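You operate a simulated robot arm through the tools that you are given. There is no shell and no other tool. Be economical: measure what you need, move in short steps, check, and stop when the job is done.

The job below is to be done with a simulated robot arm. You get a single attempt, and the scene is never put back.

TASK
Put both spools in the trolley drawer and dust the trolley's top.
Fine: use the teal cloth and leave it in the drawer too; shut the drawer. Where these are worked on the way, their far stop is far enough and under half their travel is too little: trolley drawer. What is to be rubbed or washed off counts as gone when no trace of it is left.
Where things are to end (x, y in the base frame): yellow spool within 60 mm of [530, -620]; teal spool within 60 mm of [530, -710]; teal dusting cloth within 60 mm of [670, -670].

Only the result counts: the job must be done as asked and must still hold three seconds after the hand-in. Knocking over, shifting, dropping, spilling or breaking anything else fails it. Flat cloth is picked up by pressing the open fingertips on it (5 to 10 N) and closing them slowly along it; thin cloth reads only 2 to 8 mm in the jaws.

THE ROBOT
A 6-joint arm with a fingered hand, on a carriage that runs on a rail from [-657, -14] to [1482, 31] (x, y) and turns from -236 to 96 degrees about z. Base frame: it is fixed where the carriage stands at the start and does not move with it; the origin is on the floor, on the carriage's upright axis, x ahead of it, y to its left, z up; the surface under the hand at the start is at about z = 840. Readings come in mm, degrees, newtons and seconds.
Its first joint turns from -166.0 to 166.0 degrees. Places, roughly: dust patch [600, -700, 800]; trolley drawer [600, -600, 800]; trolley drawer inside [600, -700, 800]. Payload 4 kg.
The tool frame sits at the grasp point between the pads (the TCP): z along the fingers, y along the line on which they close. The tips reach 26 mm beyond it. The gripper opens to 132 mm. The gripper's body begins 73 mm behind the TCP. The gripper is a hand of 4 fingers: y runs from the thumb to the fingers, the wrist lies at [0, 0, -239] in the tool frame, and closing takes about 1.5 s.
Orientation is that of the tool frame in the base frame, as a unit quaternion [x, y, z, w]. With the fingers straight down and closing along the base's y, the tool's x points along the base's -x, its y along +y and its z along -z.

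THE INTERFACE
- The arm moves only by the tool move_arm. Its argument "deltas" is a list of rows, each a list of 2 entries, a list of its own where there are three numbers: the turn, a rotation vector about the tool's x, y, z in degrees, then the shift along the tool's x, y, z in mm. In form: [[[rx, ry, rz], [tx, ty, tz]], ...]. A call has 1 to 10 rows; each row is the pose to reach, as a shift and turn from the pose commanded when the call began, along the tool's axes at that moment. "gripper" is the closure, from 0 (fully open) to 1 (shut), set as the call begins (left out, the last holds). Each row takes 0.2 s and may step no farther than 50 mm and 8.6 degrees from the row before; otherwise, or with a gripper value out of range, the whole call is refused. Where a pose cannot be reached the arm comes as near as it can. A force on the tool above 40 N (or 10 N above the force at the start of the call, whichever is more), or a blocked arm, ends the call early, and 0.2 s more pass. The fingers move at their own pace (about 45 mm/s each) and stop on an object; they squeeze with about 26 N. The grip force told is the motor's: it shows also when the fingers shut on nothing. Time passes only in rows, and 0.2 s behind the last, so rows that repeat a pose let the fingers close. The reply holds the time, the measured pose of the TCP, the force on the tool along the base axes, the opening and the grip force, in the units named above and with some noise, with the torque about the TCP (base axes, N m) and any sound that the robot's microphone picked up, and new pictures: "views" is both (left out), scene, wrist or none.
- Cameras (640 x 400 px; columns grow to the right, rows downward): "scene" is now at [255.4, 112.6, 1395.2]; the picture's right is [-0.88, -0.47, 0.00], its down [-0.26, 0.49, -0.83] and it looks along [0.39, -0.74, -0.55] (base axes); focal length 274 px, centre (320, 200). "wrist" rides on the gripper at [68, 2, -97] in the tool frame; the picture's right is [-0.03, 1.00, 0.00], its down [-0.82, -0.02, -0.58] and it looks along [-0.58, -0.01, 0.82] (tool axes); focal length 270 px, centre (320, 200).
- move_column(by): slides the trunk up (or, below 0, down) by that many mm; the arm and the scene camera ride with it, the base frame stays. It gives what a move gives, with no picture.
- base_move(legs): drives the robot by 1 to 6 legs, each [ahead, left, turn to the left] in mm, mm and degrees, along the robot's own axes; the way and the turn of a leg run together, so that a leg with both is an arc; at most 1500 mm and 180 degrees a leg. The arm and the cameras ride along, it lands a little off, and it stops where it bumps. It keeps to its track: a leg is cut to what the track allows. It gives what a move gives, and a new picture of the scene camera.
- move_fingers(finger1, finger2, finger3, thumb_bend): sets how far each is bent, from 0 (flat) to 1 (curled in); at 0.3 the hand is open as for a grip, at 0.7 the pads meet at the TCP. One left out holds its place. A second passes; each finger stops where it meets its share of the squeeze, and holds until it gets a number again. A gripper value or a shape takes the hand back. It gives what a move gives, with no picture; readings hold the bend of each and the force on the fingers (four entries, about 0 where the hand has none), thumb and palm.
- grasp_type(shape): the hand has 4 fingers and takes this shape, open, in about a second: jaw (thumb against the fingers, like two jaws); tri (thumb and two fingers); tip (a fingertip pinch); poke (one finger out to press); point (the index stretched); flat (the hand flat); cup (the hand cupped); fist (a fist). The gripper value then closes the fingers along that shape, each until it touches; the sizes above hold for jaw. It gives what a move gives, with no picture.
- aim_head(pan, tilt): turns the head with the scene camera to pan (to the left, within 143 degrees either way) and tilt (down, from -29 to 69), counted from straight ahead of the robot. It gives what a move gives, and a new picture of the scene camera.
- measure_at(camera, pixels): for up to 12 pixels [column, row] of the newest picture of that camera ("zoom" is the newest enlarged one), the place [x, y, z] in the base frame of the surface seen there, good to about 2 mm. No time passes.
- inspect(camera, box): a new picture of the part [left, top, right, bottom] of that camera's present view, enlarged. No time passes.
- finish_job(): hands the job in; it is judged then, once.

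Keep the steps short. Do not move on a guess: measure, check each grasp and each placing, and mend mistakes. In all there are 80 turns and 260 pictures (those below and enlarged ones count). Leave the gripper open and the arm clear of the work at the hand-in unless told otherwise, and finish with a single line.

The tools are called after "Request:" as name(argument=value, ...) on one line, values as JSON. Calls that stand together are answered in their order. move_arm: Moves the arm, as the interface text tells. Its arguments: {"type":"object","properties":{"deltas":{"type":"array","items":{"type":"array"}},"gripper":{"type":"number"},"views":{"type":"string","enum":["both","scene","wrist","none"]}},"required":["deltas"]} The other tools are called the same way: move_column (by) slides the trunk up or down; grasp_type (shape) gives the hand a shape; move_fingers (finger1, finger2, finger3, thumb_bend) moves the fingers one by one; base_move (legs) drives the base; aim_head (pan, tilt) turns the head that bears the scene camera; measure_at (camera, pixels) gives the place of the surface under pixels of a picture; inspect (camera, box) takes an enlarged picture of a part of a camera's view; finish_job () hands the job in.

At the start:

```text
time: 0.0
tcp_pos: [506.2, -551.7, 1138.1]
orientation: [0.0, 1.0, 0.0, 0.0]
contact_force: [-0.2, -0.2, -0.2]
wrist_torque: [-0.02, -0.03, -0.03]
width: 132.1
grasp_force: 0.1
shape: jaw
bend: [0.3, 0.3, 0.3, 0.3]
finger forces: [0.0, 0.1, 0.0, 0.1, 0.1, 0.0]
trunk travel left (down, up): [-400.0, 228.0]
robot x, y, heading: [1.4, 1.3, 0.4]
head pan, tilt: [-61.9, 33.5]
```

scene: 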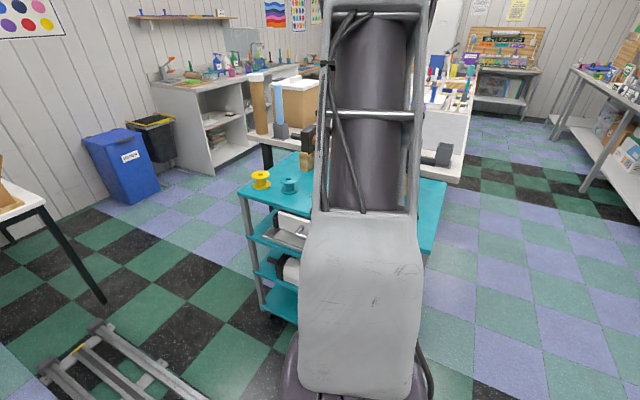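
wrist: 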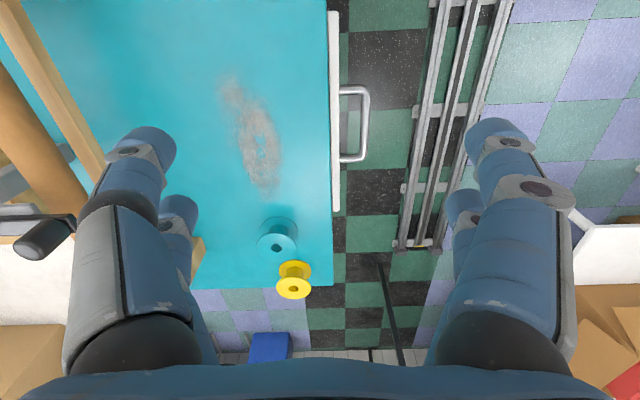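

The wrist view shows the trolley top, a dust patch around (255,135), the spools at (278,240) and (293,280), and the drawer handle at (355,125). I'll measure these and look for the teal cloth.

Request:
measure_at(camera="wrist", pixels=[[278, 225], [277, 248], [294, 268], [293, 290], [255, 135], [228, 80], [270, 190], [365, 125], [345, 90], [345, 160], [334, 20], [335, 205]])

Request:
inspect(camera="wrist", box=[180, 0, 400, 300])

Request:
inspect(camera="scene", box=[220, 60, 480, 300])

```text
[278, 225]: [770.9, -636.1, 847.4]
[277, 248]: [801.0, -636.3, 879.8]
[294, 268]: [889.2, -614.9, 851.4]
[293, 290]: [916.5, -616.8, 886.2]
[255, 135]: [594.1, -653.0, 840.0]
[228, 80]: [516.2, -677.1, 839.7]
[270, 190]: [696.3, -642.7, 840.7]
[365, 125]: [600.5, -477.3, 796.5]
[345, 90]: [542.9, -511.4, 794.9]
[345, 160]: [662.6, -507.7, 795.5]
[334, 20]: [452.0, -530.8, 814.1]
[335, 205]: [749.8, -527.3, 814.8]
```

```text
1.33 times, centred on (290, 150) of wrist
```

zoom: 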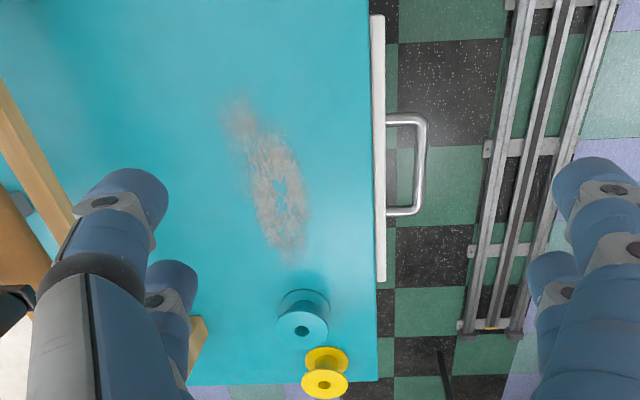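

```text
1.67 times, centred on (350, 180) of scene
```

zoom: 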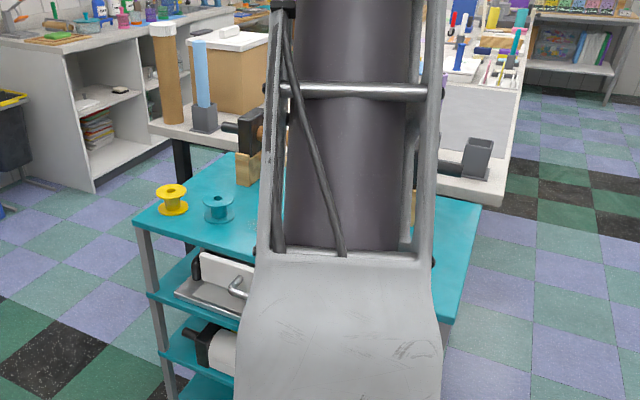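

No cloth in view yet. I'll move the hand towards -x in steps, so the wrist camera sees the near end of the trolley top and the scene camera is freer.

Request:
move_arm(deltas=[[[0, 0, 0], [50, -10, 0]], [[0, 0, 0], [100, -20, 0]], [[0, 0, 0], [150, -30, 0]], [[0, 0, 0], [200, -50, 0]], [[0, 0, 0], [250, -70, 0]], [[0, 0, 0], [300, -90, 0]], [[0, 0, 0], [350, -100, 0]]])

```text
refused: row 1 steps farther than a row can; nothing moved
```

Request:
move_arm(deltas=[[[0, 0, 0], [45, -10, 0]], [[0, 0, 0], [90, -20, 0]], [[0, 0, 0], [135, -30, 0]], [[0, 0, 0], [180, -45, 0]], [[0, 0, 0], [225, -60, 0]], [[0, 0, 0], [270, -75, 0]], [[0, 0, 0], [310, -90, 0]]])

```text
time: 1.6
tcp_pos: [284.6, -629.7, 1127.2]
orientation: [0.045, 0.999, -0.004, -0.03]
contact_force: [0.1, -0.1, -0.4]
wrist_torque: [-0.04, 0.0, -0.01]
width: 131.8
grasp_force: 0.0
shape: jaw
bend: [0.3, 0.3, 0.3, 0.3]
finger forces: [0.0, 0.1, 0.0, 0.0, 0.1, 0.0]
out of reach, approached as far as the arm can: row 4, 5, 6, 7
trunk travel left (down, up): [-400.0, 228.0]
robot x, y, heading: [1.2, -1.0, -0.0]
head pan, tilt: [-61.9, 33.5]
```

scene: 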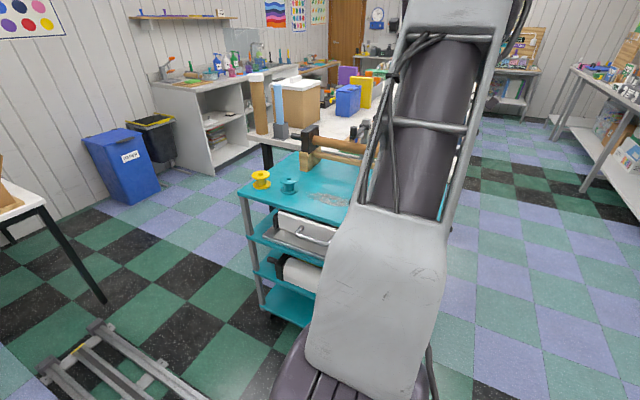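
wrist: 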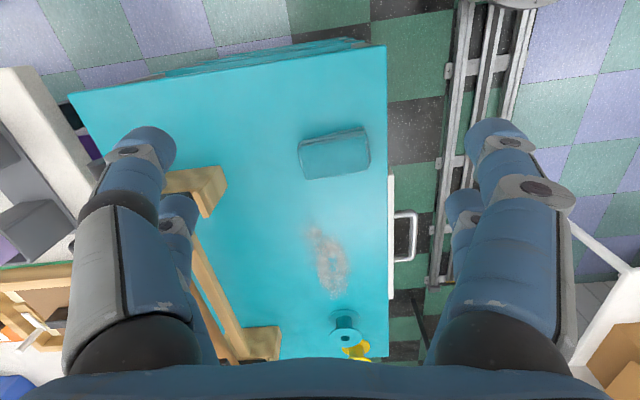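

The teal cloth is on the near end of the top at (335,152). There is also a wooden piece at the back. I'll measure all of these.

Request:
inspect(camera="wrist", box=[200, 60, 440, 370])

Request:
inspect(camera="scene", box=[230, 100, 390, 340])

Request:
measure_at(camera="wrist", pixels=[[301, 145], [365, 130], [370, 165], [308, 177], [335, 152], [380, 120], [290, 300], [205, 190], [245, 340], [384, 55], [386, 300], [75, 95]])

```text
1.29 times, centred on (320, 215) of wrist
```

zoom: 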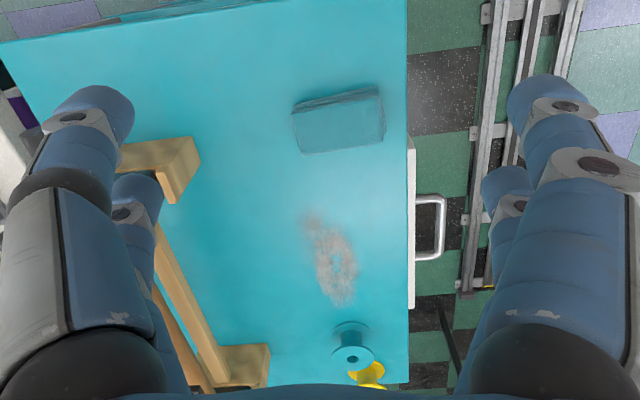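

```text
1.67 times, centred on (310, 220) of scene
```

zoom: 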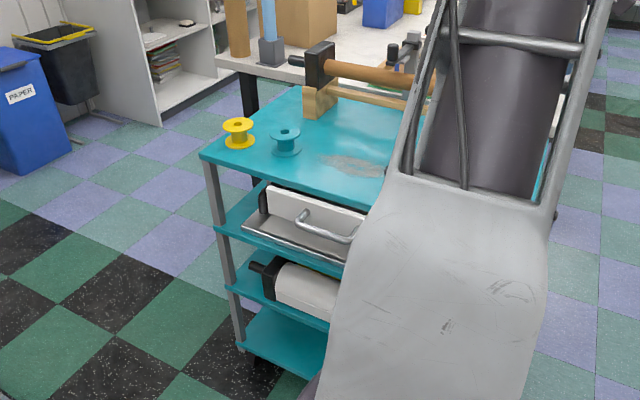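

```text
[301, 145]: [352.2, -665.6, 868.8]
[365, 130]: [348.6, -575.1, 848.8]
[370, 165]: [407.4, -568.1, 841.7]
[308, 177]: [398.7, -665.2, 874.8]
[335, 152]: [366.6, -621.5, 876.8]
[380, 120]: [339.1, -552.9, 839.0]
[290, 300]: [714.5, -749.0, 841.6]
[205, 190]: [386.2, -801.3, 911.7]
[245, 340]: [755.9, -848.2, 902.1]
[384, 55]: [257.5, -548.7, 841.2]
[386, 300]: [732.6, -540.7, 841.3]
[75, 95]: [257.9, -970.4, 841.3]
```

The cloth is a folded pad about 60×95 mm and 35 mm high near (376,-620). The handle bar is at about (602,-477,796). Next I'll bring the hand above the handle, still high, and check the pose.

Request:
move_arm(deltas=[[[0, 0, 0], [-41, 16, 0]], [[0, 0, 0], [-82, 32, 0]], [[0, 0, 0], [-123, 48, 0]], [[0, 0, 0], [-164, 64, 0]], [[0, 0, 0], [-205, 80, 0]], [[0, 0, 0], [-246, 96, 10]], [[0, 0, 0], [-287, 112, 30]], [[0, 0, 0], [-328, 128, 50]], [[0, 0, 0], [-369, 144, 70]], [[0, 0, 0], [-407, 162, 90]]], gripper=0.66)

```text
time: 3.8
tcp_pos: [698.5, -513.6, 1013.4]
orientation: [0.045, 0.999, -0.005, -0.029]
contact_force: [0.2, 0.1, -0.1]
wrist_torque: [-0.02, -0.02, 0.03]
width: 45.1
grasp_force: 0.2
shape: jaw
bend: [0.73, 0.73, 0.73, 0.7]
finger forces: [0.0, 0.0, 0.0, 0.0, 0.0, 0.0]
trunk travel left (down, up): [-400.0, 228.0]
robot x, y, heading: [-0.1, -2.6, -0.2]
head pan, tilt: [-61.9, 33.5]
```

scene: 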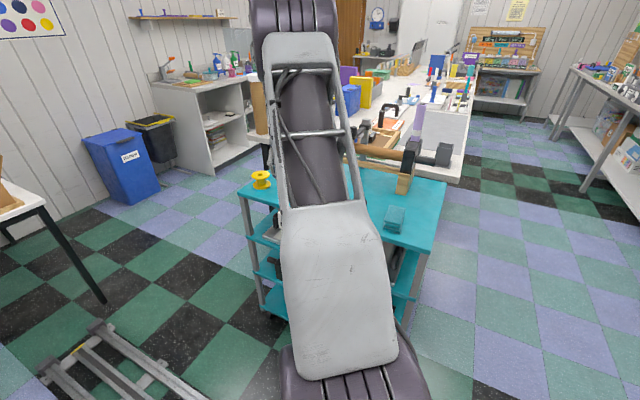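
wrist: 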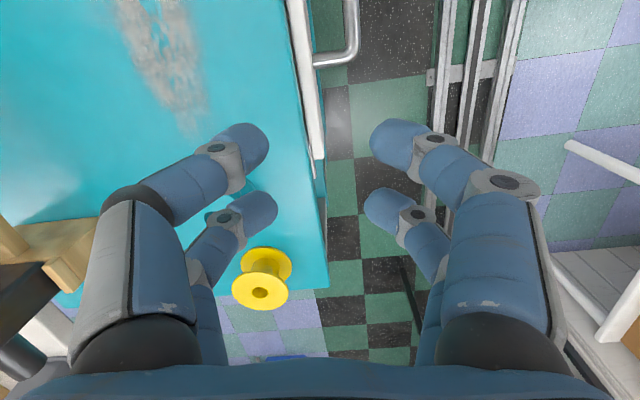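

The pose picked up a small tilt from the unreachable rows. I'll straighten the tool and centre it above the handle at (603,-478,940).

Request:
move_arm(deltas=[[[-0.2, -1.1, -1.7], [31, 9, 26]], [[-0.4, -2.2, -3.5], [62, 18, 52]], [[-0.57, -3.3, -5.2], [94, 28, 78]]], views="wrist")

```text
time: 4.6
tcp_pos: [604.8, -472.4, 940.0]
orientation: [0.0, 1.0, 0.0, -0.001]
contact_force: [0.4, -0.2, -0.7]
wrist_torque: [0.01, 0.02, 0.03]
width: 45.2
grasp_force: 0.0
shape: jaw
bend: [0.73, 0.73, 0.73, 0.7]
finger forces: [0.1, 0.0, 0.0, 0.1, 0.1, 0.1]
trunk travel left (down, up): [-400.0, 228.0]
robot x, y, heading: [0.5, -0.1, -0.3]
head pan, tilt: [-61.9, 33.5]
```

wrist: 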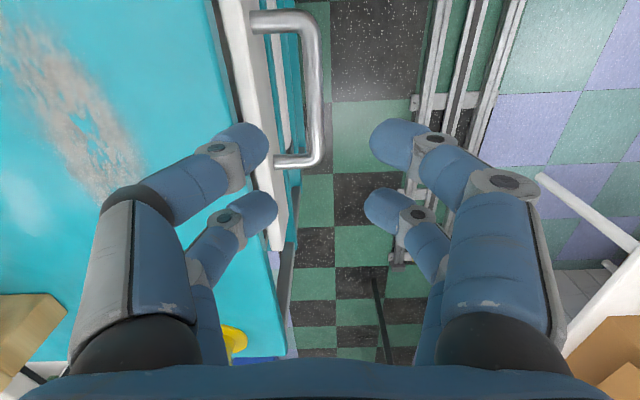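

The tool is now straight. I'll measure the handle, drawer front, top edge and fingertips before going down.

Request:
measure_at(camera="wrist", pixels=[[312, 90], [322, 90], [302, 90], [250, 138], [265, 210], [385, 140], [375, 205], [265, 100], [238, 100], [290, 158], [280, 20], [213, 20]])

```text
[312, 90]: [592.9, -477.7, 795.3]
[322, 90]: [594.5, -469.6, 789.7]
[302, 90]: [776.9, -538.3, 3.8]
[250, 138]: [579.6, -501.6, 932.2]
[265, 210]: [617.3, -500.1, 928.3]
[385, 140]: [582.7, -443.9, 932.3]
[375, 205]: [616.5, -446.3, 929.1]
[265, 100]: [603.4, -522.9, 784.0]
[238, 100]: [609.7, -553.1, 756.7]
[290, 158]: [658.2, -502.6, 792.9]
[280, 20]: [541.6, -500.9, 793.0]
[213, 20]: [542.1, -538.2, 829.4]
```

Clearances are good: the bar spans y -485 to -470, the drawer front is at -522, and the fingertips are at about -501 and -445. I'll go down over the bar.

Request:
move_arm(deltas=[[[0, 0, 0], [0, -5, 35]], [[0, 0, 0], [0, -5, 70]], [[0, 0, 0], [0, -5, 105]], [[0, 0, 0], [0, -5, 140]]], views="wrist")

```text
time: 5.6
tcp_pos: [605.0, -471.0, 802.3]
orientation: [-0.002, 1.0, 0.003, -0.002]
contact_force: [-6.5, 22.8, 19.6]
wrist_torque: [-1.33, -0.3, -0.15]
width: 40.3
grasp_force: 0.1
shape: jaw
bend: [0.73, 0.73, 0.75, 0.7]
finger forces: [0.0, 0.0, 28.6, 0.1, 7.8, 0.0]
trunk travel left (down, up): [-400.0, 228.0]
robot x, y, heading: [-0.4, -0.5, 0.1]
head pan, tilt: [-61.9, 33.5]
stopped in row 4: the force on the tool passed its limit at 76 N (the readings are from after the stop); the commanded pose is now the measured one
```

wrist: 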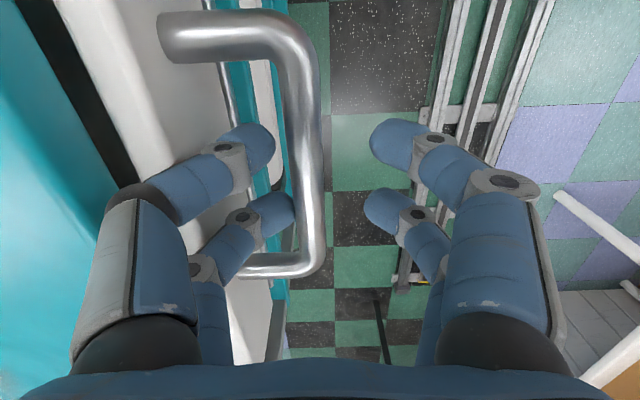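

Contact stopped the move: 29 N on finger 3 and a push of +23 N in y. I'll measure where the fingers and the handle are now.

Request:
inspect(camera="wrist", box=[100, 80, 420, 280])

Request:
measure_at(camera="wrist", pixels=[[258, 140], [275, 210], [240, 232], [215, 262], [245, 262], [165, 190], [120, 150], [180, 120], [310, 150], [298, 150], [235, 175], [200, 285]])

```text
2.00 times, centred on (260, 180) of wrist
```

zoom: 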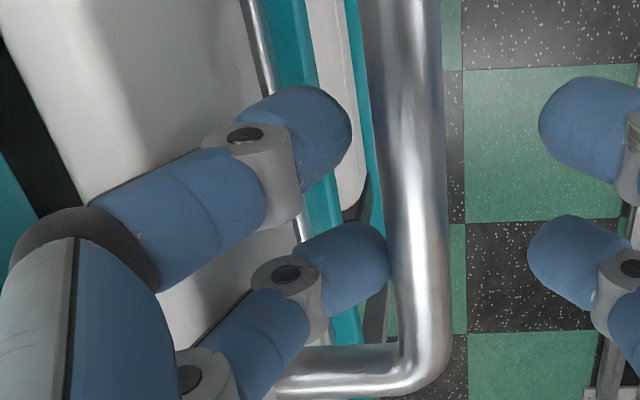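

```text
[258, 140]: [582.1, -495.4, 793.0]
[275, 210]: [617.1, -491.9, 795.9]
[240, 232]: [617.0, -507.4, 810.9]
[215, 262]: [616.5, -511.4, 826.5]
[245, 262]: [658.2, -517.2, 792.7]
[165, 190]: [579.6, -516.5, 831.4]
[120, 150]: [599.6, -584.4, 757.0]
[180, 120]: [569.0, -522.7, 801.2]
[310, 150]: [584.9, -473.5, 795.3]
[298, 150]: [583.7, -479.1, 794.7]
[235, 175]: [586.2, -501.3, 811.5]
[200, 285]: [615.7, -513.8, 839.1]
```

The inner fingers are already behind the bar, with the tips near y -492. They are lightly wedged against the drawer front. I'll close the hand on the bar while easing slightly outwards.

Request:
move_arm(deltas=[[[0, 0, 0], [0, 1, 0]], [[0, 0, 0], [0, 3, 0]], [[0, 0, 0], [0, 5, 0]], [[0, 0, 0], [0, 5, 0]], [[0, 0, 0], [0, 5, 0]]], gripper=0.95, views="wrist")

```text
time: 6.8
tcp_pos: [605.2, -468.1, 800.1]
orientation: [-0.001, 1.0, 0.003, -0.003]
contact_force: [1.8, -0.7, -19.9]
wrist_torque: [0.15, 0.0, 0.02]
width: 16.6
grasp_force: 26.1
shape: jaw
bend: [0.64, 0.65, 0.73, 0.71]
finger forces: [23.1, 22.9, 24.4, 0.1, 22.0, 0.1]
trunk travel left (down, up): [-400.0, 228.0]
robot x, y, heading: [2.9, 1.8, 0.2]
head pan, tilt: [-61.9, 33.5]
```

wrist: 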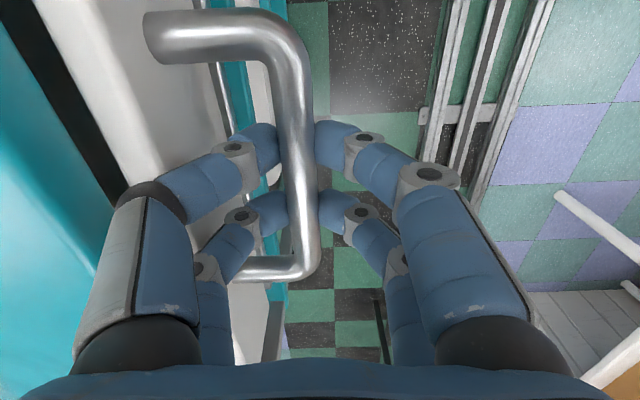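

The bar is gripped, at 16.6 mm wide and 26 N. Now I'll pull +y slowly.

Request:
move_arm(deltas=[[[0, 0, 0], [0, 15, 2]], [[0, 0, 0], [0, 30, 2]], [[0, 0, 0], [0, 45, 2]], [[0, 0, 0], [0, 60, 2]], [[0, 0, 0], [0, 75, 2]], [[0, 0, 0], [0, 90, 2]], [[0, 0, 0], [0, 105, 2]], [[0, 0, 0], [0, 120, 2]], [[0, 0, 0], [0, 135, 2]], [[0, 0, 0], [0, 150, 2]]])

```text
time: 9.0
tcp_pos: [601.7, -317.7, 799.5]
orientation: [-0.001, 1.0, 0.003, -0.003]
contact_force: [-17.2, -1.8, -10.7]
wrist_torque: [0.02, 0.3, -0.17]
width: 16.5
grasp_force: 26.8
shape: jaw
bend: [0.64, 0.65, 0.73, 0.71]
finger forces: [23.0, 22.9, 22.5, 0.0, 21.4, 0.1]
trunk travel left (down, up): [-400.0, 228.0]
robot x, y, heading: [-2.9, -2.8, 0.0]
head pan, tilt: [-61.9, 33.5]
```

scene: 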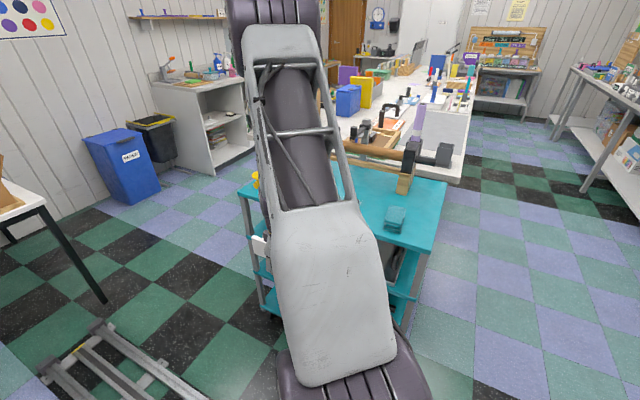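
wrist: 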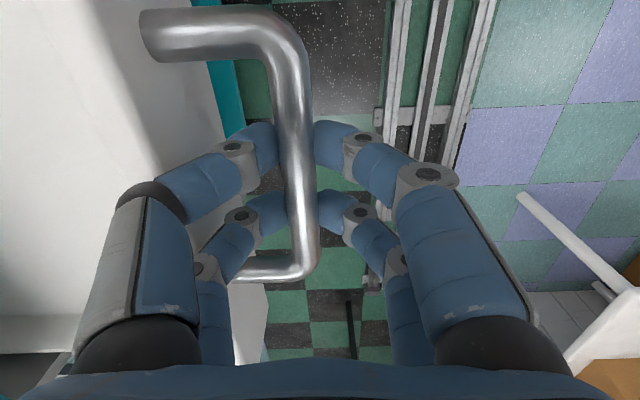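

The drawer has opened about 150 mm. I'll keep pulling towards its stop.

Request:
move_arm(deltas=[[[0, 0, 0], [0, 12, 1]], [[0, 0, 0], [0, 24, 1]], [[0, 0, 0], [0, 36, 1]], [[0, 0, 0], [0, 48, 1]], [[0, 0, 0], [0, 60, 1]], [[0, 0, 0], [0, 72, 1]], [[0, 0, 0], [0, 84, 1]], [[0, 0, 0], [0, 96, 1]], [[0, 0, 0], [0, 108, 1]], [[0, 0, 0], [0, 120, 1]]])

```text
time: 10.8
tcp_pos: [600.4, -225.7, 799.0]
orientation: [0.0, 1.0, 0.005, -0.004]
contact_force: [-9.4, -6.7, -9.3]
wrist_torque: [-0.02, 0.2, -0.04]
width: 15.9
grasp_force: 25.9
shape: jaw
bend: [0.64, 0.65, 0.73, 0.71]
finger forces: [22.0, 21.8, 22.4, 0.0, 22.5, 0.0]
trunk travel left (down, up): [-400.0, 228.0]
robot x, y, heading: [1.6, 0.3, -0.1]
head pan, tilt: [-61.9, 33.5]
stopped in row 8: the force on the tool passed its limit at 47 N (the readings are from after the stop); the commanded pose is now the measured one
```

scene: 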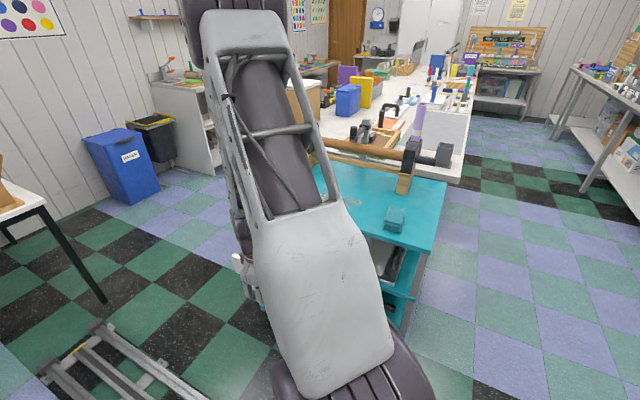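
wrist: 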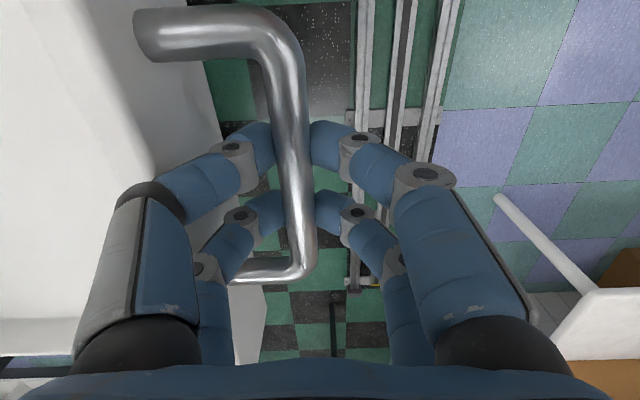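

The drawer hit its far stop after about 245 mm. I'll open the fingers slightly and lift straight up.

Request:
move_arm(deltas=[[[0, 0, 0], [0, 2, 0]], [[0, 0, 0], [0, 4, 0]], [[0, 0, 0], [0, 4, -10]], [[0, 0, 0], [0, 4, -40]], [[0, 0, 0], [0, 4, -80]], [[0, 0, 0], [0, 4, -125]], [[0, 0, 0], [0, 4, -170]], [[0, 0, 0], [0, 4, -215]], [[0, 0, 0], [0, 4, -260]], [[0, 0, 0], [0, 4, -300]]], gripper=0.72)

```text
time: 13.0
tcp_pos: [605.5, -223.1, 1096.3]
orientation: [-0.001, 1.0, 0.004, -0.003]
contact_force: [-0.1, -0.2, -0.2]
wrist_torque: [0.02, 0.0, 0.02]
width: 12.9
grasp_force: 25.4
shape: jaw
bend: [0.66, 0.66, 0.75, 0.71]
finger forces: [0.1, 0.0, 0.0, 0.0, 0.2, 0.1]
trunk travel left (down, up): [-400.0, 228.0]
robot x, y, heading: [1.5, -0.0, -0.2]
head pan, tilt: [-61.9, 33.5]
```

scene: 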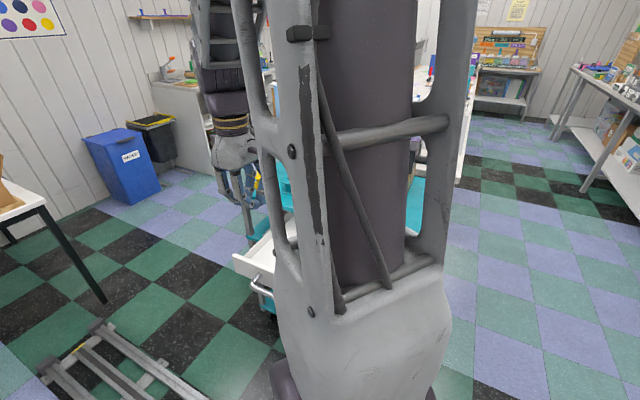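
wrist: 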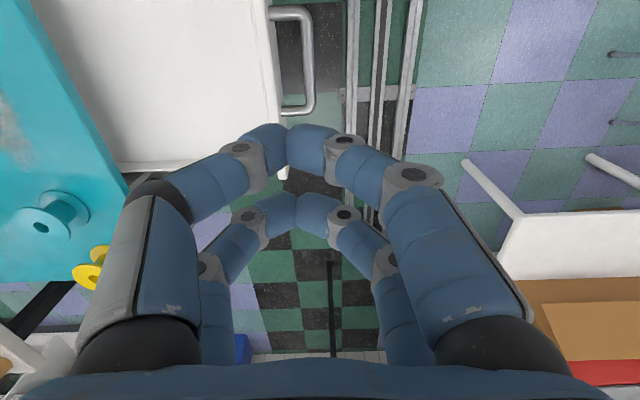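

The hand is free and the drawer stays open. The spools at x of about 790–900 are beyond reach from here. I'll open the hand, move towards them at height, and drive 250 mm ahead.

Request:
measure_at(camera="wrist", pixels=[[308, 60], [278, 20], [272, 120], [50, 195], [42, 228], [90, 272], [160, 100], [150, 160], [200, 40], [30, 20], [125, 190], [80, 20]])

Request:
move_arm(deltas=[[[0, 0, 0], [0, -45, 0]], [[0, 0, 0], [0, -90, 0]], [[0, 0, 0], [0, -135, 0]], [[0, 0, 0], [0, -180, 0]], [[0, 0, 0], [0, -225, 0]], [[0, 0, 0], [0, -270, 0]], [[0, 0, 0], [0, -310, 0]]], gripper=0.3, views="none")

Request:
base_move(legs=[[250, 0, 0]])

```text
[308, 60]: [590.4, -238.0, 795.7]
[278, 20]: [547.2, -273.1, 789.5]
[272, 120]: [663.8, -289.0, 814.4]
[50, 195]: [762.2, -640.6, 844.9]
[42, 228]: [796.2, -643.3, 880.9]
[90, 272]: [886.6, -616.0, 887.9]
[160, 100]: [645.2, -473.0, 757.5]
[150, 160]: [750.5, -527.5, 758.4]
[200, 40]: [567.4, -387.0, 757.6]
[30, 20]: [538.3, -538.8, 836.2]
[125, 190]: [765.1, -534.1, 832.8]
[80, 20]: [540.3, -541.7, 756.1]
```

```text
time: 14.6
tcp_pos: [604.2, -538.6, 1094.4]
orientation: [-0.001, 1.0, 0.003, -0.003]
contact_force: [0.6, 1.1, 0.3]
wrist_torque: [-0.05, 0.04, -0.04]
width: 92.2
grasp_force: 0.0
shape: jaw
bend: [0.68, 0.68, 0.68, 0.58]
finger forces: [0.0, 0.0, 0.0, 0.0, 0.0, 0.1]
trunk travel left (down, up): [-400.0, 228.0]
robot x, y, heading: [2.5, -2.4, 0.2]
head pan, tilt: [-61.9, 33.5]
```

```text
time: 16.4
tcp_pos: [860.3, -530.4, 1094.5]
orientation: [-0.003, 1.0, 0.004, -0.003]
contact_force: [0.5, 0.6, 0.1]
wrist_torque: [-0.02, 0.02, 0.02]
width: 92.1
grasp_force: 0.1
shape: jaw
bend: [0.68, 0.68, 0.68, 0.58]
finger forces: [0.0, 0.0, 0.0, 0.0, 0.0, 0.0]
trunk travel left (down, up): [-400.0, 228.0]
robot x, y, heading: [254.5, 1.2, 0.0]
head pan, tilt: [-61.9, 33.5]
```

scene: 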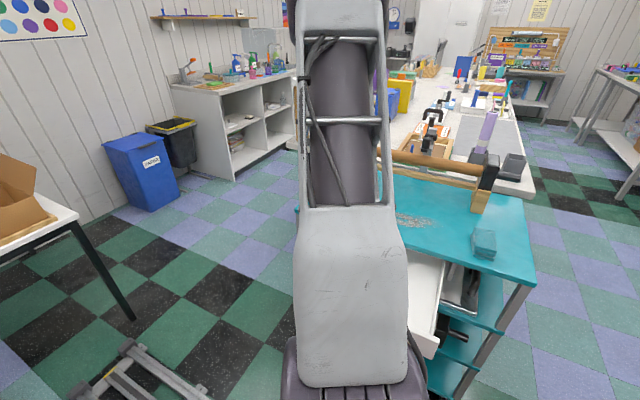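

The drawer floor is at z 757 and the opening is 239 mm (bar now at y -238). I'll move the hand over so the wrist camera sees the spools.

Request:
move_arm(deltas=[[[0, 0, 0], [25, -40, 0]], [[0, 0, 0], [50, -80, 0]]], views="wrist")

```text
time: 17.1
tcp_pos: [812.2, -612.3, 1094.8]
orientation: [-0.003, 1.0, 0.003, -0.003]
contact_force: [-1.4, 0.2, 0.7]
wrist_torque: [0.0, 0.02, 0.0]
width: 92.3
grasp_force: 0.0
shape: jaw
bend: [0.68, 0.68, 0.68, 0.58]
finger forces: [0.1, 0.0, 0.0, 0.0, 0.0, 0.0]
trunk travel left (down, up): [-400.0, 228.0]
robot x, y, heading: [253.3, 0.4, 0.3]
head pan, tilt: [-61.9, 33.5]
```

wrist: 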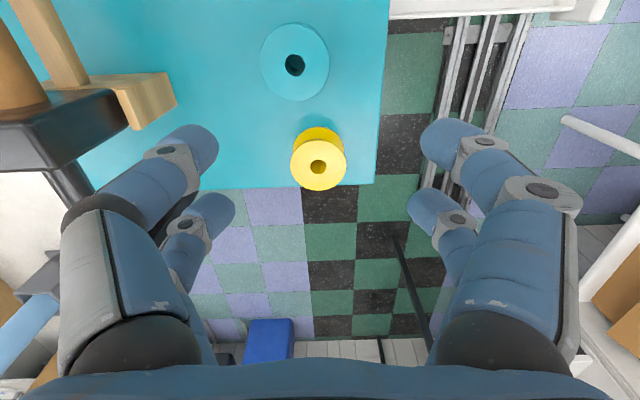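

Request:
measure_at(camera="wrist", pixels=[[303, 155], [335, 170], [318, 186], [293, 163], [344, 163], [280, 55], [262, 62], [328, 62], [294, 27], [294, 97], [345, 180], [318, 145]])

Request:
inspect(camera="wrist", box=[240, 10, 400, 210])

```text
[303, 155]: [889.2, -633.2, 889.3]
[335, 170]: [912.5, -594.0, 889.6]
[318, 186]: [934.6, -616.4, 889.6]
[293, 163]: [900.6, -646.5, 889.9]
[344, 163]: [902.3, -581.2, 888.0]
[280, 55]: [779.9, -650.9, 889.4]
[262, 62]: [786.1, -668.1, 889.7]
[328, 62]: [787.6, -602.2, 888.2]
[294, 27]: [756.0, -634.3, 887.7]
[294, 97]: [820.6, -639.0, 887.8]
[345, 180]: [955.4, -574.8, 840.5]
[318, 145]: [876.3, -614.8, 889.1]
```

```text
2.00 times, centred on (320, 110) of wrist
```

zoom: 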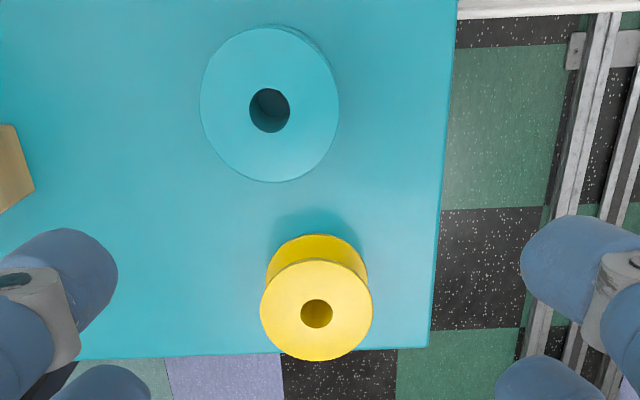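

Both spools are upright, about 65 mm across and 50 mm tall, with the top at z 889. Yellow is at (905,-614) and teal at (789,-636). I'll open fully, go above yellow, and lower until the TCP is at the upper flange.

Request:
move_arm(deltas=[[[0, 0, 0], [-47, -1, 0]], [[0, 0, 0], [-93, -2, 0]], [[0, 0, 0], [-93, -2, 42]], [[0, 0, 0], [-93, -2, 84]], [[0, 0, 0], [-93, -2, 126]], [[0, 0, 0], [-93, -2, 168]], [[0, 0, 0], [-93, -2, 212]]], gripper=0, views="wrist")

```text
time: 18.6
tcp_pos: [898.9, -614.1, 879.7]
orientation: [-0.003, 1.0, 0.002, -0.004]
contact_force: [0.0, 0.2, -0.1]
wrist_torque: [-0.01, -0.01, 0.02]
width: 132.1
grasp_force: 0.1
shape: jaw
bend: [0.3, 0.3, 0.3, 0.3]
finger forces: [0.0, 0.0, 0.1, 0.1, 0.1, 0.1]
trunk travel left (down, up): [-400.0, 228.0]
robot x, y, heading: [252.8, 6.7, -0.1]
head pan, tilt: [-61.9, 33.5]
```

wrist: 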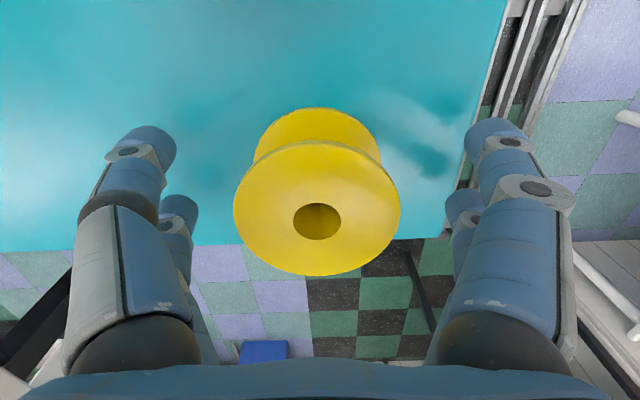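

The spool sits centred between the fingers. I'll shift 6 mm in +x and close.

Request:
move_arm(deltas=[[[0, 0, 0], [-6, 0, 0]], [[0, 0, 0], [-6, 0, 0]], [[0, 0, 0], [-6, 0, 0]], [[0, 0, 0], [-6, 0, 0]], [[0, 0, 0], [-6, 0, 0]], [[0, 0, 0], [-6, 0, 0]], [[0, 0, 0], [-6, 0, 0]]], gripper=0.9, views="wrist")

```text
time: 20.2
tcp_pos: [905.6, -614.0, 880.7]
orientation: [-0.002, 1.0, 0.003, -0.003]
contact_force: [1.0, -0.5, -0.2]
wrist_torque: [-0.01, 0.02, 0.0]
width: 50.3
grasp_force: 25.6
shape: jaw
bend: [0.73, 0.73, 0.73, 0.7]
finger forces: [24.1, 24.3, 23.2, 0.0, 23.8, 0.0]
trunk travel left (down, up): [-400.0, 228.0]
robot x, y, heading: [251.8, 5.4, 0.3]
head pan, tilt: [-61.9, 33.5]
```

wrist: 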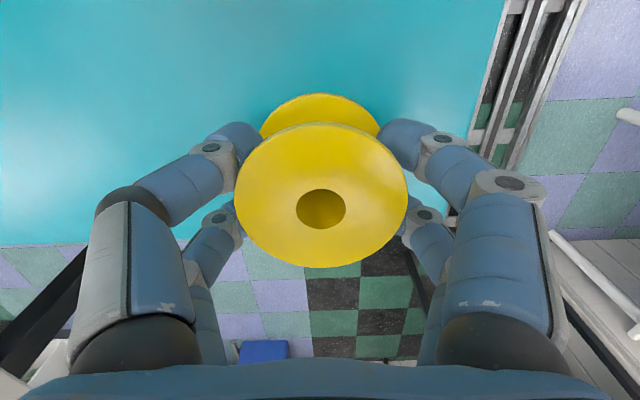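

Held all round at about 24 N per finger. I'll lift 150 mm and check.

Request:
move_arm(deltas=[[[0, 0, 0], [0, 0, -20]], [[0, 0, 0], [0, 0, -50]], [[0, 0, 0], [0, 0, -85]], [[0, 0, 0], [0, 0, -120]], [[0, 0, 0], [0, 0, -155]], [[0, 0, 0], [45, 0, -160]], [[0, 0, 0], [90, 5, -160]], [[0, 0, 0], [135, 15, -160]], [[0, 0, 0], [180, 30, -160]]], views="wrist")

```text
time: 22.2
tcp_pos: [733.9, -582.2, 1043.6]
orientation: [-0.002, 1.0, 0.003, -0.003]
contact_force: [0.5, -0.2, 0.0]
wrist_torque: [0.02, -0.01, 0.04]
width: 50.0
grasp_force: 25.9
shape: jaw
bend: [0.73, 0.73, 0.73, 0.7]
finger forces: [24.3, 24.5, 23.6, 0.0, 24.1, 0.0]
trunk travel left (down, up): [-400.0, 228.0]
robot x, y, heading: [255.1, 6.9, 0.3]
head pan, tilt: [-61.9, 33.5]
```

wrist: 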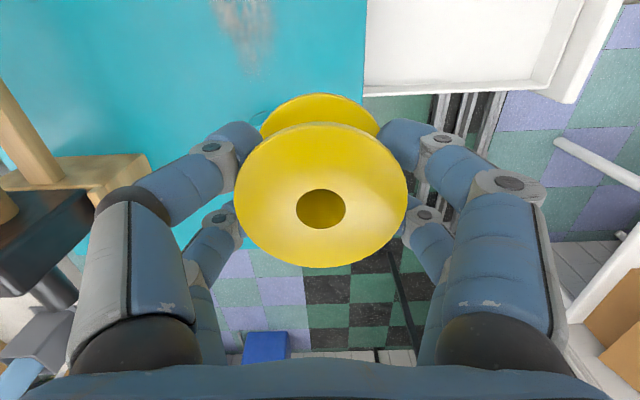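

The spool is held upright. I'll drive back 255 mm so the drawer is within reach.

Request:
base_move(legs=[[-280, 0, 0]])

Request:
move_arm(deltas=[[[0, 0, 0], [0, 40, 0]], [[0, 0, 0], [0, 80, 0]], [[0, 0, 0], [0, 120, 0]], [[0, 0, 0], [-30, 160, 0]], [[0, 0, 0], [-60, 195, 0]]], views="wrist")

```text
time: 24.2
tcp_pos: [456.5, -586.8, 1042.5]
orientation: [-0.004, 1.0, 0.003, -0.004]
contact_force: [-0.9, 0.2, -1.3]
wrist_torque: [0.0, 0.01, -0.01]
width: 49.7
grasp_force: 26.3
shape: jaw
bend: [0.73, 0.73, 0.73, 0.7]
finger forces: [24.3, 24.3, 23.7, 0.1, 24.1, 0.0]
trunk travel left (down, up): [-400.0, 228.0]
robot x, y, heading: [-23.0, -3.6, 0.7]
head pan, tilt: [-61.9, 33.5]
```

scene: 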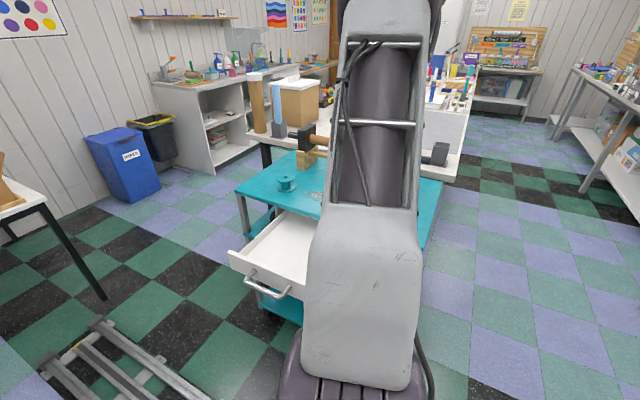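

```text
time: 25.4
tcp_pos: [514.2, -395.0, 1044.4]
orientation: [-0.003, 1.0, 0.003, -0.003]
contact_force: [-0.6, -0.2, 0.3]
wrist_torque: [0.02, -0.01, 0.02]
width: 49.9
grasp_force: 25.7
shape: jaw
bend: [0.73, 0.73, 0.73, 0.7]
finger forces: [24.4, 24.6, 23.9, 0.0, 24.2, 0.0]
trunk travel left (down, up): [-400.0, 228.0]
robot x, y, heading: [-22.3, -3.4, 0.5]
head pan, tilt: [-61.9, 33.5]
```

wrist: 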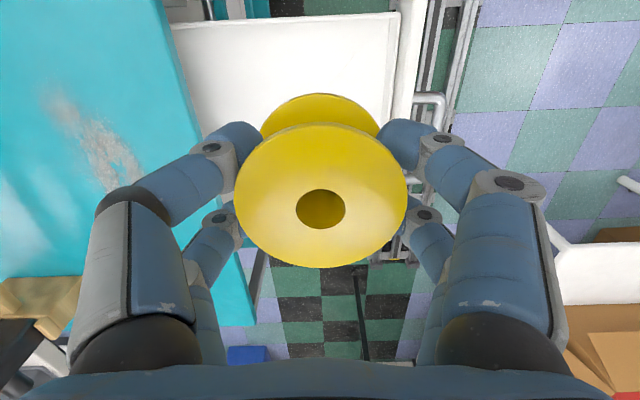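

I'll measure the drawer's inner walls before lowering.

Request:
measure_at(camera="wrist", pixels=[[290, 20], [290, 28], [250, 24], [392, 60], [400, 60], [410, 60], [385, 22], [350, 60], [300, 70], [185, 26], [440, 97], [220, 100]])

```text
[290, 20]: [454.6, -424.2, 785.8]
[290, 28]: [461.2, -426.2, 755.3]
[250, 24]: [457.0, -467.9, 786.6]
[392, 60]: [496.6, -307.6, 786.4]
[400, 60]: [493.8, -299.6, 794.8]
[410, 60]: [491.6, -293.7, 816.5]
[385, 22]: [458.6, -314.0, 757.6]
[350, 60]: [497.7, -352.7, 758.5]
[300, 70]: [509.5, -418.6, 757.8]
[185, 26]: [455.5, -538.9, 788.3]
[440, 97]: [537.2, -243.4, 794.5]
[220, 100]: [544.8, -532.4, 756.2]
```

The inner wall is at x 459 and the inner front at y -312 to -295. I'll lower yellow to (540,-385) with its bottom just above the floor.

Request:
move_arm(deltas=[[[0, 0, 0], [-26, 10, 0]], [[0, 0, 0], [-26, 10, 45]], [[0, 0, 0], [-26, 10, 90]], [[0, 0, 0], [-26, 10, 135]], [[0, 0, 0], [-26, 10, 180]], [[0, 0, 0], [-26, 10, 215]], [[0, 0, 0], [-26, 10, 235]], [[0, 0, 0], [-26, 10, 245]]], views="wrist")

```text
time: 27.2
tcp_pos: [540.2, -379.3, 798.0]
orientation: [-0.003, 1.0, 0.004, -0.004]
contact_force: [1.0, 0.4, -0.7]
wrist_torque: [-0.02, 0.0, 0.02]
width: 49.9
grasp_force: 26.1
shape: jaw
bend: [0.73, 0.73, 0.73, 0.7]
finger forces: [24.6, 24.7, 24.2, 0.0, 24.4, 0.0]
trunk travel left (down, up): [-400.0, 228.0]
robot x, y, heading: [-25.7, -0.8, 0.5]
head pan, tilt: [-61.9, 33.5]
```

wrist: 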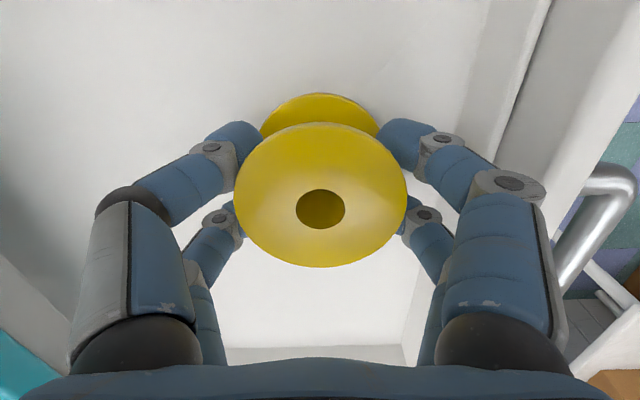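

It's in place just above the floor. I'll open to about 95 mm and rise.

Request:
move_arm(deltas=[[[0, 0, 0], [0, 0, 1]], [[0, 0, 0], [0, 0, 1]], [[0, 0, 0], [0, 0, 1]], [[0, 0, 0], [0, 0, 1]], [[0, 0, 0], [0, 0, 1]], [[0, 0, 0], [0, 0, -40]], [[0, 0, 0], [0, 0, -85]], [[0, 0, 0], [0, 0, -130]], [[0, 0, 0], [0, 0, -175]], [[0, 0, 0], [0, 0, -220]]], gripper=0.28, views="wrist")

```text
time: 29.4
tcp_pos: [542.4, -381.7, 1020.2]
orientation: [-0.003, 1.0, 0.004, -0.004]
contact_force: [-0.6, -0.2, 0.3]
wrist_torque: [0.0, 0.02, 0.02]
width: 95.0
grasp_force: 0.1
shape: jaw
bend: [0.66, 0.66, 0.66, 0.55]
finger forces: [0.0, 0.0, 0.0, 0.1, 0.0, 0.0]
trunk travel left (down, up): [-400.0, 228.0]
robot x, y, heading: [-23.1, 3.4, 0.4]
head pan, tilt: [-61.9, 33.5]
```

wrist: 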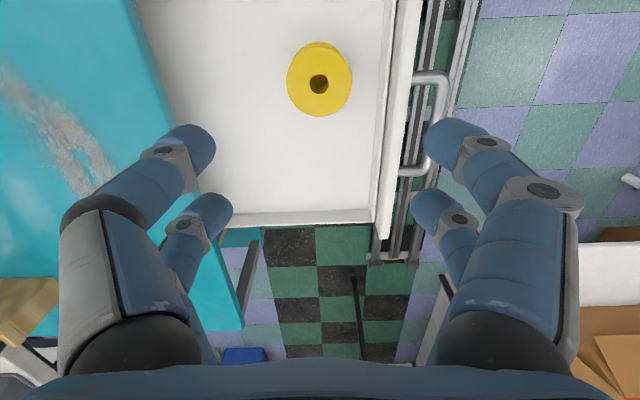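

Yellow stands in the drawer. Next I'll drive 120 mm ahead, then move towards teal while turning the hand 90° so it closes along x.

Request:
base_move(legs=[[125, 0, 0]])

Request:
move_arm(deltas=[[[0, 0, 8.5], [-12, -25, -3]], [[0, 0, 17], [-24, -50, -6]], [[0, 0, 25.5], [-36, -75, -9]], [[0, 0, 34], [-48, -100, -12]], [[0, 0, 42.5], [-60, -125, -15]], [[0, 0, 51], [-72, -150, -18]], [[0, 0, 59.5], [-84, -175, -20]], [[0, 0, 68], [-96, -200, -20]], [[0, 0, 76.5], [-108, -225, -20]], [[0, 0, 85], [-120, -250, -20]]])

```text
time: 30.7
tcp_pos: [666.9, -378.6, 1018.9]
orientation: [-0.004, 1.0, 0.003, -0.003]
contact_force: [0.5, 0.5, -0.6]
wrist_torque: [0.0, -0.04, 0.01]
width: 94.9
grasp_force: 0.1
shape: jaw
bend: [0.66, 0.66, 0.66, 0.55]
finger forces: [0.0, 0.0, 0.0, 0.1, 0.0, 0.0]
trunk travel left (down, up): [-400.0, 228.0]
robot x, y, heading: [101.6, 4.2, 0.3]
head pan, tilt: [-61.9, 33.5]
```

scene: 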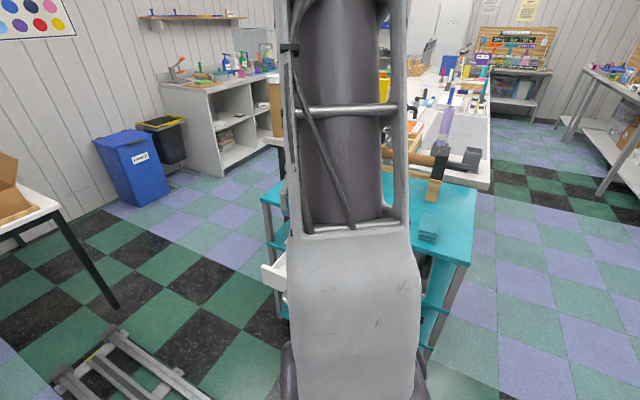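

```text
time: 32.9
tcp_pos: [791.3, -626.4, 1039.5]
orientation: [0.674, 0.738, 0.0, -0.005]
contact_force: [-0.3, 1.3, 0.6]
wrist_torque: [-0.01, 0.01, 0.01]
width: 95.0
grasp_force: 0.2
shape: jaw
bend: [0.66, 0.66, 0.66, 0.55]
finger forces: [0.0, 0.0, 0.1, 0.0, 0.1, 0.0]
trunk travel left (down, up): [-400.0, 228.0]
robot x, y, heading: [106.5, 2.3, 0.4]
head pan, tilt: [-61.9, 33.5]
```

scene: 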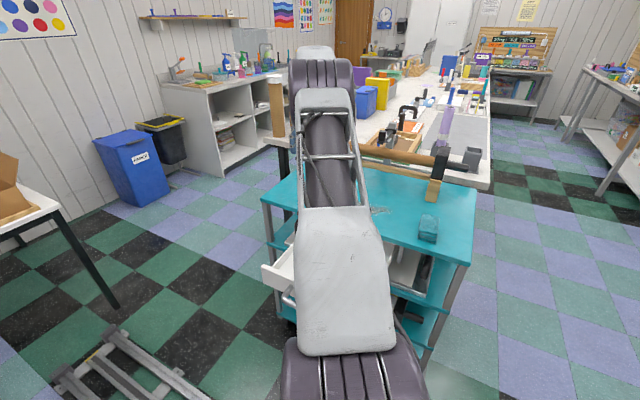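
wrist: 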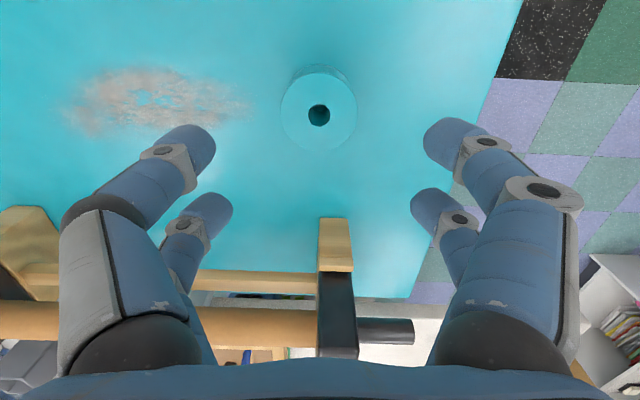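

I'll measure the teal spool's rim and the dust extent from here.

Request:
measure_at(camera="wrist", pixels=[[284, 112], [354, 112], [318, 78], [318, 148], [70, 120], [248, 105], [130, 68], [100, 132], [195, 128], [230, 85], [175, 72], [335, 225]])

Request:
inspect(camera="wrist", box=[40, 40, 300, 200])

```text
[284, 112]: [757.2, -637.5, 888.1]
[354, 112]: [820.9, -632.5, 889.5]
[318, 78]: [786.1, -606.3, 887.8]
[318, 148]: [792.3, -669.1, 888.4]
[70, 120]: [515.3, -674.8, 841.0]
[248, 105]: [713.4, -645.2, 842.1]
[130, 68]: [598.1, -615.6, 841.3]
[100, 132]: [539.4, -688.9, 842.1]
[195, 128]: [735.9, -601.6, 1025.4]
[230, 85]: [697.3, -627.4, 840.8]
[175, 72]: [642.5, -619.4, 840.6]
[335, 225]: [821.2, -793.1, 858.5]
```

```text
2.46 times, centred on (170, 120) of wrist
```

zoom: 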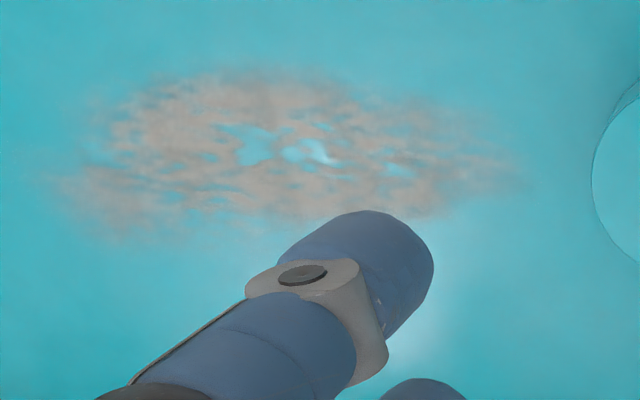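

Teal's centre is (789,-637). I'll finish the turn, centre, open fully and lower to z 880.

Request:
move_arm(deltas=[[[0, 0, 4.9], [-10, -3, 0]], [[0, 0, 4.9], [-10, -3, 30]], [[0, 0, 4.9], [-10, -3, 60]], [[0, 0, 4.9], [-10, -3, 95]], [[0, 0, 4.9], [-10, -3, 130]], [[0, 0, 4.9], [-10, -3, 158]]], gripper=0, views="wrist")

```text
time: 34.3
tcp_pos: [786.9, -636.8, 882.2]
orientation: [0.704, 0.71, 0.0, -0.005]
contact_force: [-0.2, 0.1, 0.1]
wrist_torque: [0.01, -0.04, 0.03]
width: 131.9
grasp_force: 0.0
shape: jaw
bend: [0.3, 0.3, 0.3, 0.3]
finger forces: [0.1, 0.1, 0.0, 0.0, 0.0, 0.0]
trunk travel left (down, up): [-400.0, 228.0]
robot x, y, heading: [99.0, 2.0, 0.4]
head pan, tilt: [-61.9, 33.5]
```

wrist: 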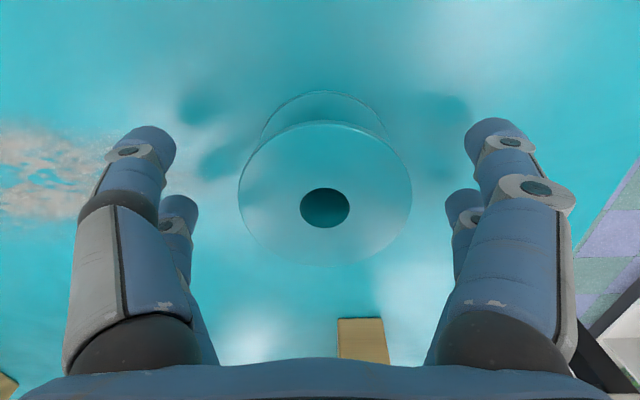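

Centred. Closing now, then lifting.

Request:
move_arm(deltas=[[[0, 0, 0], [0, 2, 0]], [[0, 0, 0], [0, 2, 1]], [[0, 0, 0], [0, 2, 1]], [[0, 0, 0], [0, 2, 1]], [[0, 0, 0], [0, 2, 1]], [[0, 0, 0], [0, 2, 1]], [[0, 0, 0], [0, 2, 1]], [[0, 0, 0], [0, 2, 1]], [[0, 0, 0], [0, 2, -10]], [[0, 0, 0], [0, 2, -40]]], gripper=0.9, views="wrist")

```text
time: 36.5
tcp_pos: [789.0, -636.6, 920.1]
orientation: [0.704, 0.71, 0.0, -0.004]
contact_force: [-0.4, -0.9, -1.2]
wrist_torque: [-0.03, 0.02, 0.0]
width: 49.8
grasp_force: 26.3
shape: jaw
bend: [0.73, 0.73, 0.73, 0.7]
finger forces: [24.5, 24.3, 23.6, 0.0, 23.6, 0.0]
trunk travel left (down, up): [-400.0, 228.0]
robot x, y, heading: [100.5, -1.3, 0.7]
head pan, tilt: [-61.9, 33.5]
```

wrist: 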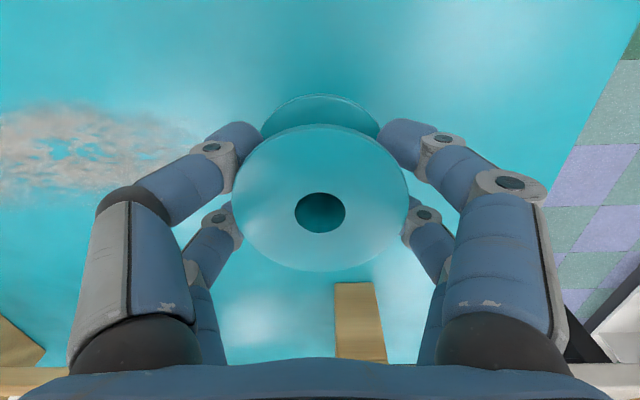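

Teal is held. I'll lift and carry it over the drawer to (545,-466).

Request:
move_arm(deltas=[[[0, 0, 0], [0, 0, -40]], [[0, 0, 0], [0, 0, -80]], [[0, 0, 0], [29, -41, -80]], [[0, 0, 0], [58, -82, -80]], [[0, 0, 0], [87, -123, -80]], [[0, 0, 0], [116, -164, -80]], [[0, 0, 0], [145, -205, -80]], [[0, 0, 0], [170, -244, -80]], [[0, 0, 0], [170, -244, -80]]], views="wrist")

```text
refused: row 3 steps farther than a row can; nothing moved
```

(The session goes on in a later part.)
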